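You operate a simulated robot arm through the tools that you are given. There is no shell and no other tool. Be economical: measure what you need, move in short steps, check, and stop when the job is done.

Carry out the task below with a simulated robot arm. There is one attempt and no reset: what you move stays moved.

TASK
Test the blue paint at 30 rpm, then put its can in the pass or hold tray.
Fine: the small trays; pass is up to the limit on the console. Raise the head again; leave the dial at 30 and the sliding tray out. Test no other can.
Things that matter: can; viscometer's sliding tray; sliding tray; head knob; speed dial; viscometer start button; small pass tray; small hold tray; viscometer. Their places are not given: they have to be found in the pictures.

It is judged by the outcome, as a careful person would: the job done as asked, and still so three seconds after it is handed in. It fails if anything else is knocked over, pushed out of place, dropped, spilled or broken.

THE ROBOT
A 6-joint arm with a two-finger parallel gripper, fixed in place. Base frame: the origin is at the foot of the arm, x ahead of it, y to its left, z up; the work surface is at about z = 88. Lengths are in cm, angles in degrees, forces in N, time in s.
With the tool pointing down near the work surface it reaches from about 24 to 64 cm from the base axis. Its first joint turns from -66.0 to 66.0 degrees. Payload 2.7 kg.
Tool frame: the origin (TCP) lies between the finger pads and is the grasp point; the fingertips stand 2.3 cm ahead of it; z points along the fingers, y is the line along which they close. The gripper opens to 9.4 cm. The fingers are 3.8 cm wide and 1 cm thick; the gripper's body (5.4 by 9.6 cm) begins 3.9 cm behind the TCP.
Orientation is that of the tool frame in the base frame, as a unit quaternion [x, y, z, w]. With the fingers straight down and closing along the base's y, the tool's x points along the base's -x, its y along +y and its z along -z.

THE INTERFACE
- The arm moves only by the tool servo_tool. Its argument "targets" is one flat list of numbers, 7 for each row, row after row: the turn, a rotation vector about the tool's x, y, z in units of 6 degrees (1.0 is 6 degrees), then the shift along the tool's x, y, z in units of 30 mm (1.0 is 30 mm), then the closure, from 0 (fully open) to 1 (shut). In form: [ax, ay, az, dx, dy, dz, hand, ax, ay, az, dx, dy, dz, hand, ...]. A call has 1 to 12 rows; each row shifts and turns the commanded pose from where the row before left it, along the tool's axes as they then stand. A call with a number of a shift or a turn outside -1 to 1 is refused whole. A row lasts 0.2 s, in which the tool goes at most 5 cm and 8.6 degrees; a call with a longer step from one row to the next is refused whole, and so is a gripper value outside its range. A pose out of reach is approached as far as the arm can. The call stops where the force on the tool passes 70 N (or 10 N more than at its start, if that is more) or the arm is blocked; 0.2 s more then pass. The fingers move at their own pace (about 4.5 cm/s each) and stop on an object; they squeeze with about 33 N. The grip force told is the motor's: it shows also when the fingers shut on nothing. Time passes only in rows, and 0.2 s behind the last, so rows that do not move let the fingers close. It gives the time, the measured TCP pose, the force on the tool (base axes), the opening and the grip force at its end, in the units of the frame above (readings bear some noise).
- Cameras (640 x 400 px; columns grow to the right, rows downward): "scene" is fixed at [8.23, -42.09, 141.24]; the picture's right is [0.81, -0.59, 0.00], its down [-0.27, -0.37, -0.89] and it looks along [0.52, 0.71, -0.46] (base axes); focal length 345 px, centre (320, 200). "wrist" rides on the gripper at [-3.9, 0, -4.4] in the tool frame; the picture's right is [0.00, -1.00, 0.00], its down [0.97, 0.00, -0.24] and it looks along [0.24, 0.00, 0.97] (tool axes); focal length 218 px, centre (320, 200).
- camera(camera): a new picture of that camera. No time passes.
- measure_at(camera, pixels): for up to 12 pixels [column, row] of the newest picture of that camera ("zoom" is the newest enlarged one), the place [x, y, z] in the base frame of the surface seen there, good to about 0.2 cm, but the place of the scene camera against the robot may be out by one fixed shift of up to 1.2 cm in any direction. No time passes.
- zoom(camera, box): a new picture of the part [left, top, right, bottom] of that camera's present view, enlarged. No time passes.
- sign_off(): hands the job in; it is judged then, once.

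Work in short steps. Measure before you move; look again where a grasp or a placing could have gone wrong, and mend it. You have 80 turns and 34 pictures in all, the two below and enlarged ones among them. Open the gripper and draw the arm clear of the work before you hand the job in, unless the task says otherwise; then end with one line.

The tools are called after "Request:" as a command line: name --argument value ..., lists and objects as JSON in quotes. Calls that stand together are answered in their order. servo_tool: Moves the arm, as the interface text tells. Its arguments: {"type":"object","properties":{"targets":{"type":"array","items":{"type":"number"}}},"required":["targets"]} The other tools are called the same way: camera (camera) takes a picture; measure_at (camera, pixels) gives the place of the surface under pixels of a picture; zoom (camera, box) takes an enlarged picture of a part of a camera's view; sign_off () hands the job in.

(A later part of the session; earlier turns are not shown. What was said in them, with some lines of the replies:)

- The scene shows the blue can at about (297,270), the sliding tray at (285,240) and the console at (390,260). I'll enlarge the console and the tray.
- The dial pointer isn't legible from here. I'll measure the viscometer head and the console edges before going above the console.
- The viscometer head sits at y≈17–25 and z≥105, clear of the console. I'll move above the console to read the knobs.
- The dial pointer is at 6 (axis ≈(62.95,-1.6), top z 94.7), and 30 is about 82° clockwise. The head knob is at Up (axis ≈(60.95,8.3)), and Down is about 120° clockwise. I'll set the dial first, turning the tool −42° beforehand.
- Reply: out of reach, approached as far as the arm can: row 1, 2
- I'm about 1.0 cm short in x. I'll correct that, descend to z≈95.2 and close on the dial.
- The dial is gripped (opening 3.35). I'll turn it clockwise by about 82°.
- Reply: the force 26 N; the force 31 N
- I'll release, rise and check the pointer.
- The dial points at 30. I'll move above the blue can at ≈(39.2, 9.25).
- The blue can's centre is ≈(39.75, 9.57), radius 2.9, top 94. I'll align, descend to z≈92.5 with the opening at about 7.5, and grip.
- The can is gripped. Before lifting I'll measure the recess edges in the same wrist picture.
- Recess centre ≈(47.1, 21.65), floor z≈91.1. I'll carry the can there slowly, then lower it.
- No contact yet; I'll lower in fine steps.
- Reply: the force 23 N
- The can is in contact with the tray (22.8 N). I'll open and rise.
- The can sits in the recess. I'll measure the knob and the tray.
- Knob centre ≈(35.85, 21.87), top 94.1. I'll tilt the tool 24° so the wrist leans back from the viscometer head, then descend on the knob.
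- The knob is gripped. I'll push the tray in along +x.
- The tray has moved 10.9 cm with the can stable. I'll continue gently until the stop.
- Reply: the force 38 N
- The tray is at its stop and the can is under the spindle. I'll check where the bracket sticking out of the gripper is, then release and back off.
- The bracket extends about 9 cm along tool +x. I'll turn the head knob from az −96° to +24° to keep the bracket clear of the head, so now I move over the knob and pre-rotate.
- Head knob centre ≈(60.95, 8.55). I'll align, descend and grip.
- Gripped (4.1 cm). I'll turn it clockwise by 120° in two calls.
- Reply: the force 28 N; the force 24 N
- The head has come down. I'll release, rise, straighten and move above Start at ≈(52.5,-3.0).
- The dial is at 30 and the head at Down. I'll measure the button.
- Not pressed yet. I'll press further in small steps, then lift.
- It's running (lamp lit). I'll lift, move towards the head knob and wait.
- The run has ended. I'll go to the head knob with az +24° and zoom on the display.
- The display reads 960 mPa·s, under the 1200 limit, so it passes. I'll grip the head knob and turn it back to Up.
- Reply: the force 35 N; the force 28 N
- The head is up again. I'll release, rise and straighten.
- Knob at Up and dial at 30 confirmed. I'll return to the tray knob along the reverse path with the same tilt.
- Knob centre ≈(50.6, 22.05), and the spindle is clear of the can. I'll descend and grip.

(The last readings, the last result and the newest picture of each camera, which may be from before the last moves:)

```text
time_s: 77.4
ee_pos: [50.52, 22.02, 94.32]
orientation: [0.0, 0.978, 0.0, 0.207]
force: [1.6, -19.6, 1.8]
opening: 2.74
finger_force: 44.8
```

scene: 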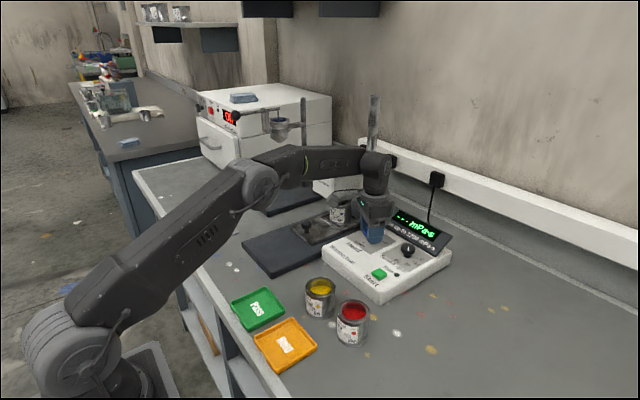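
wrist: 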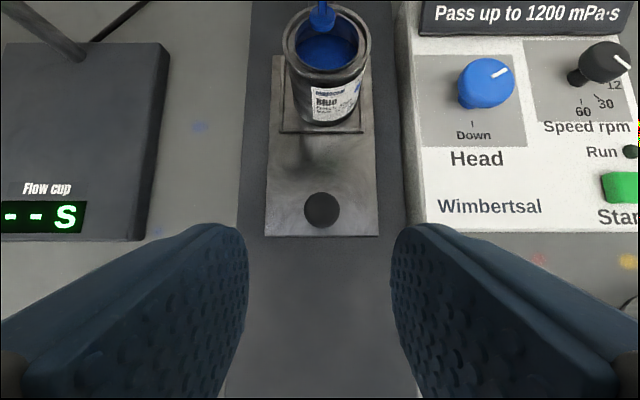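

Gripped. I'll pull the tray out smoothly.

Request:
servo_tool --targets '[0, 0, 0, 0.1, -0.04, -0.045, 1, 0, 0, 0, 0.2, 0, -0.089, 1, 0, 0, 0, 0.35, 0, -0.156, 1, 0, 0, 0, 0.35, 0, -0.156, 1, 0, 0, 0, 0.35, 0, -0.156, 1, 0, 0, 0, 0.35, 0, -0.156, 1, 0, 0, 0, 0.35, 0, -0.156, 1, 0, 0, 0, 0.35, 0, -0.156, 1, 0, 0, 0, 0.35, 0, -0.156, 1, 0, 0, 0, 0.35, 0, -0.156, 1, 0, 0, 0, 0.35, 0, -0.156, 1, 0, 0, 0, 0.2, 0, -0.089, 1]'

Request:
servo_tool --targets '[0, 0, 0, 0.2, 0, -0.089, 1, 0, 0, 0, 0.2, 0, -0.089, 1, 0, 0, 0, 0.15, 0, -0.067, 1, 0, 0, 0, 0.1, 0, -0.045, 1, 0, 0, 0, 0, 0, 0, 1]'

```text
time_s: 80.0
ee_pos: [38.45, 22.02, 94.45]
orientation: [-0.002, 0.978, 0.001, 0.208]
force: [0.6, 21.3, -31.5]
opening: 2.75
finger_force: 45.3
```

```text
time_s: 81.2
ee_pos: [36.16, 21.94, 94.35]
orientation: [-0.002, 0.978, 0.003, 0.208]
force: [1.3, 21.7, -23.1]
opening: 2.74
finger_force: 44.9
```

Request:
servo_tool --targets '[0, 0, 0, 0.06, 0.02, 0, 1, 0, 0, 0, 0.06, 0.02, 0, 1, 0, 0, 0, 0.06, 0, -0.03, 1, 0, 0, 0, 0, 0, 0, 1]'

```text
time_s: 82.2
ee_pos: [35.76, 21.96, 94.31]
orientation: [0.0, 0.978, 0.001, 0.21]
force: [1.3, -1.9, 15.9]
opening: 2.74
finger_force: 45.0
```

Request:
servo_tool --targets '[0, 0, 0, 0.06, 0, -0.04, 1, 0, 0, 0, 0.06, 0, -0.04, 1, 0, 0, 0, 0, 0, 0, 1]'

```text
time_s: 83.0
ee_pos: [35.53, 21.96, 94.39]
orientation: [0.001, 0.978, 0.001, 0.209]
force: [34.9, -3.2, -5.9]
opening: 2.74
finger_force: 45.4
```

At the out-stop. I'll release, back off, straighten and look.

Request:
servo_tool --targets '[0, 0, 0, -0.05, 0, 0, 0.5, 0, 0, 0, 0, 0, 0, 0.5, 0, 0, 0, 0, 0, 0, 0.5, 0, 0, 0, 0, 0, -0.6, 0.2, 0, 0, 0, 0, 0, -0.9, 0.2, 0, 0, 0, 0, 0, -0.9, 0.2, 0, 0, 0, 0, 0, -0.6, 0.2, 0, 1, 0, 0, 0, 0, 0.2, 0, 1, 0, 0, 0, 0, 0.2, 0, 1, 0, 0, 0, 0, 0.2, 0, 1, 0, 0, 0, 0, 0.2, 0, 0, 0, -0.9, 0, 0, 0.2]'

Request:
servo_tool --targets '[0, 0, 0, -0.9, 0, 0, 0.2, 0, 0, 0, -0.9, 0, 0, 0.2, 0, 0, 0, -0.9, 0, 0, 0.2, 0, 0, 0, -0.6, 0, 0, 0.2, 0, 0, 0, 0, 0, 0, 0.2]'

Request:
camera --camera "wrist"

```text
time_s: 85.6
ee_pos: [34.49, 21.96, 102.81]
orientation: [-0.002, 1.0, 0.001, 0.0]
force: [1.1, 1.2, 0.8]
opening: 7.52
finger_force: 0.1
```

```text
time_s: 86.8
ee_pos: [44.47, 21.98, 102.57]
orientation: [-0.001, 1.0, 0.001, 0.0]
force: [0.1, -0.6, -0.1]
opening: 7.53
finger_force: 0.0
```

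```text
6 pictures are left
```

wrist: 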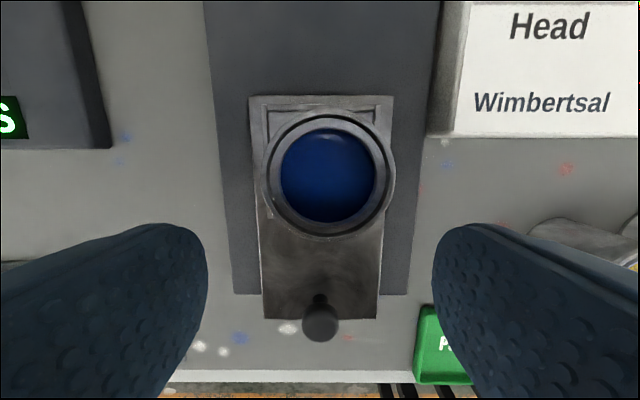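

Request:
measure_at --camera "wrist" --pixels '[[270, 175], [385, 175], [328, 114], [328, 230]]'

```text
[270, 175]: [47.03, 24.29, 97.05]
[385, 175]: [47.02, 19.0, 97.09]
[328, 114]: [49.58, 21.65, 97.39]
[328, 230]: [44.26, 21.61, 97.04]
```

Can centre ≈(46.95, 21.65). I'll align, descend to z≈95.4 and grip.

Request:
servo_tool --targets '[0, 0, 0, -0.827, -0.11, 0, 0.2, 0, 0, 0, 0, 0, 0, 0.2, 0, 0, 0, 0, 0, 0.7, 0.2, 0, 0, 0, 0, 0, 0.7, 0.2, 0, 0, 0, 0, 0, 0.6, 0.2, 0, 0, 0, 0, 0, 0.39, 0.2, 0, 0, 0, 0, 0, 0, 0.2, 0, 0, 0, 0, 0, 0, 1, 0, 0, 0, 0, 0, 0, 1, 0, 0, 0, 0, 0, 0, 1, 0, 0, 0, 0, 0, 0, 1]'

```text
time_s: 89.2
ee_pos: [46.8, 21.77, 95.54]
orientation: [-0.002, 1.0, 0.001, 0.0]
force: [-0.8, -0.2, -0.4]
opening: 5.99
finger_force: 32.9
```

Gripped. I'll lift and carry it to the small Pass tray at (28.0, 7.3).

Request:
servo_tool --targets '[0, 0, 0, 0, 0, -0.4, 1, 0, 0, 0, 0, 0, -0.6, 1, 0, 0, 0, 0, 0, -0.5, 1, 0, 0, 0, 0.15, -0.12, 0, 1, 0, 0, 0, 0.4, -0.3, 0, 1, 0, 0, 0, 0.6, -0.45, 0, 1, 0, 0, 0, 0.6, -0.45, 0, 1, 0, 0, 0, 0.6, -0.45, 0, 1, 0, 0, 0, 0.6, -0.45, 0, 1, 0, 0, 0, 0.6, -0.45, 0, 1]'

Request:
servo_tool --targets '[0, 0, 0, 0.6, -0.45, 0, 1, 0, 0, 0, 0.6, -0.45, 0, 1, 0, 0, 0, 0.6, -0.5, 0, 1, 0, 0, 0, 0.5, -0.4, 0, 1, 0, 0, 0, 0.3, -0.25, 0, 1, 0, 0, 0, 0.12, -0.1, 0, 1, 0, 0, 0, 0, 0, 0, 1]'

Request:
camera --camera "scene"

```text
time_s: 91.4
ee_pos: [36.18, 13.71, 100.09]
orientation: [0.0, 1.0, 0.001, 0.0]
force: [-0.7, -0.3, -1.2]
opening: 5.98
finger_force: 33.3
```

```text
time_s: 93.0
ee_pos: [28.05, 7.21, 100.14]
orientation: [-0.001, 1.0, 0.001, 0.001]
force: [0.0, 0.6, -1.9]
opening: 6.01
finger_force: 32.6
```

```text
5 pictures are left
```

scene: 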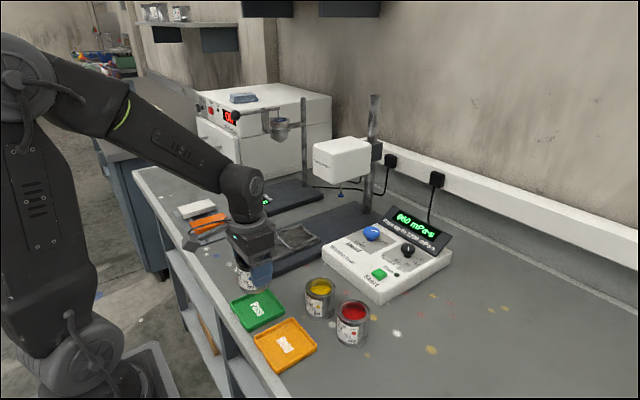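

Over the Pass tray. I'll lower the can.

Request:
servo_tool --targets '[0, 0, 0, 0, 0, 0.4, 1, 0, 0, 0, 0, 0, 0.6, 1, 0, 0, 0, 0, 0, 0.6, 1, 0, 0, 0, 0, 0, 0.4, 1, 0, 0, 0, 0, 0, 0.25, 1, 0, 0, 0, 0, 0, 0.1, 1, 0, 0, 0, 0, 0, 0, 1]'

Request:
servo_tool --targets '[0, 0, 0, 0, 0, 0.04, 1, 0, 0, 0, 0, 0, 0.03, 1, 0, 0, 0, 0, 0, 0, 1]'

```text
time_s: 94.6
ee_pos: [27.91, 7.3, 93.15]
orientation: [0.0, 1.0, 0.001, 0.0]
force: [-0.4, 0.7, -1.7]
opening: 5.99
finger_force: 32.9
```

```text
time_s: 95.4
ee_pos: [27.95, 7.2, 92.84]
orientation: [-0.001, 1.0, 0.001, 0.0]
force: [0.2, 0.0, -1.2]
opening: 5.96
finger_force: 32.9
```

Request:
servo_tool --targets '[0, 0, 0, 0, 0, 0.04, 1, 0, 0, 0, 0, 0, 0, 1]'

```text
time_s: 96.0
ee_pos: [28.14, 7.25, 92.8]
orientation: [-0.001, 1.0, 0.001, 0.001]
force: [-4.2, 2.8, 16.0]
opening: 5.97
finger_force: 33.2
```

Contact (16 N). I'll release, rise and check.

Request:
servo_tool --targets '[0, 0, 0, 0, 0, 0, 0.2, 0, 0, 0, 0, 0, 0, 0.2, 0, 0, 0, 0, 0, 0, 0.2, 0, 0, 0, 0, 0, -0.5, 0.2, 0, 0, 0, 0, 0, -0.8, 0.2, 0, 0, 0, 0, 0, -0.9, 0.2, 0, 0, 0, 0, 0, -0.9, 0.2, 0, 0, 0, 0, 0, -0.9, 0.2, 0, 0, 0, 0, 0, -0.9, 0, 0, 0, 0, 0, 0, -0.9, 0, 0, 0, 0, 0, 0, -0.9, 0, 0, 0, 0, 0, 0, 0, 0]'

Request:
camera --camera "scene"

Request:
camera --camera "wrist"

```text
time_s: 98.6
ee_pos: [27.97, 7.11, 113.01]
orientation: [-0.001, 1.0, 0.002, 0.0]
force: [0.3, 0.0, -0.6]
opening: 9.41
finger_force: 0.0
```

```text
4 pictures are left
```

scene: 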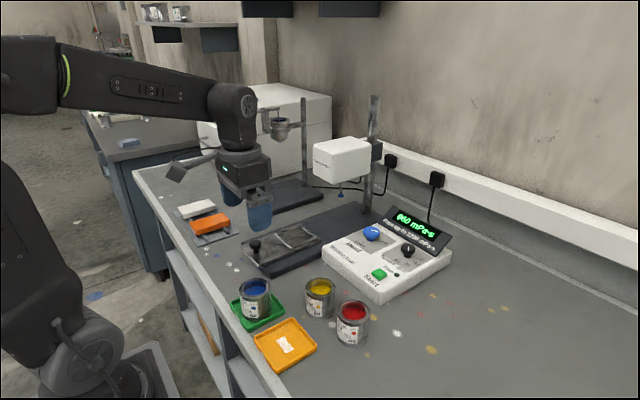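

```text
3 pictures are left
```

wrist: 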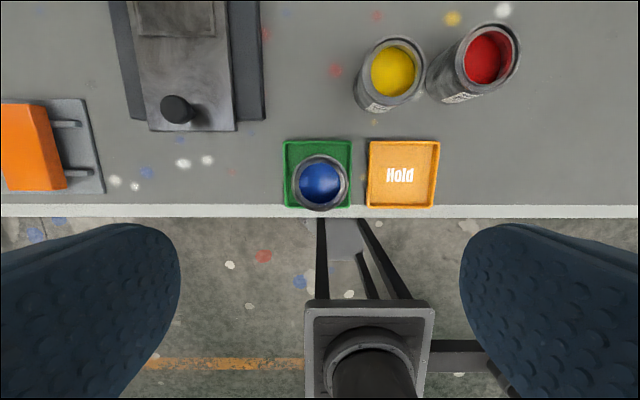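

The can stands in the small Pass tray, the tray is out, the head is up, the dial is at 30 and the arm is clear. I'm handing in.

Request:
sign_off

```text
The job is handed in.
```

The blue paint measured 960 mPa·s at 30 rpm, within the 1200 limit, so its can is in the small Pass tray, with the head up, the dial at 30 and the sliding tray out.
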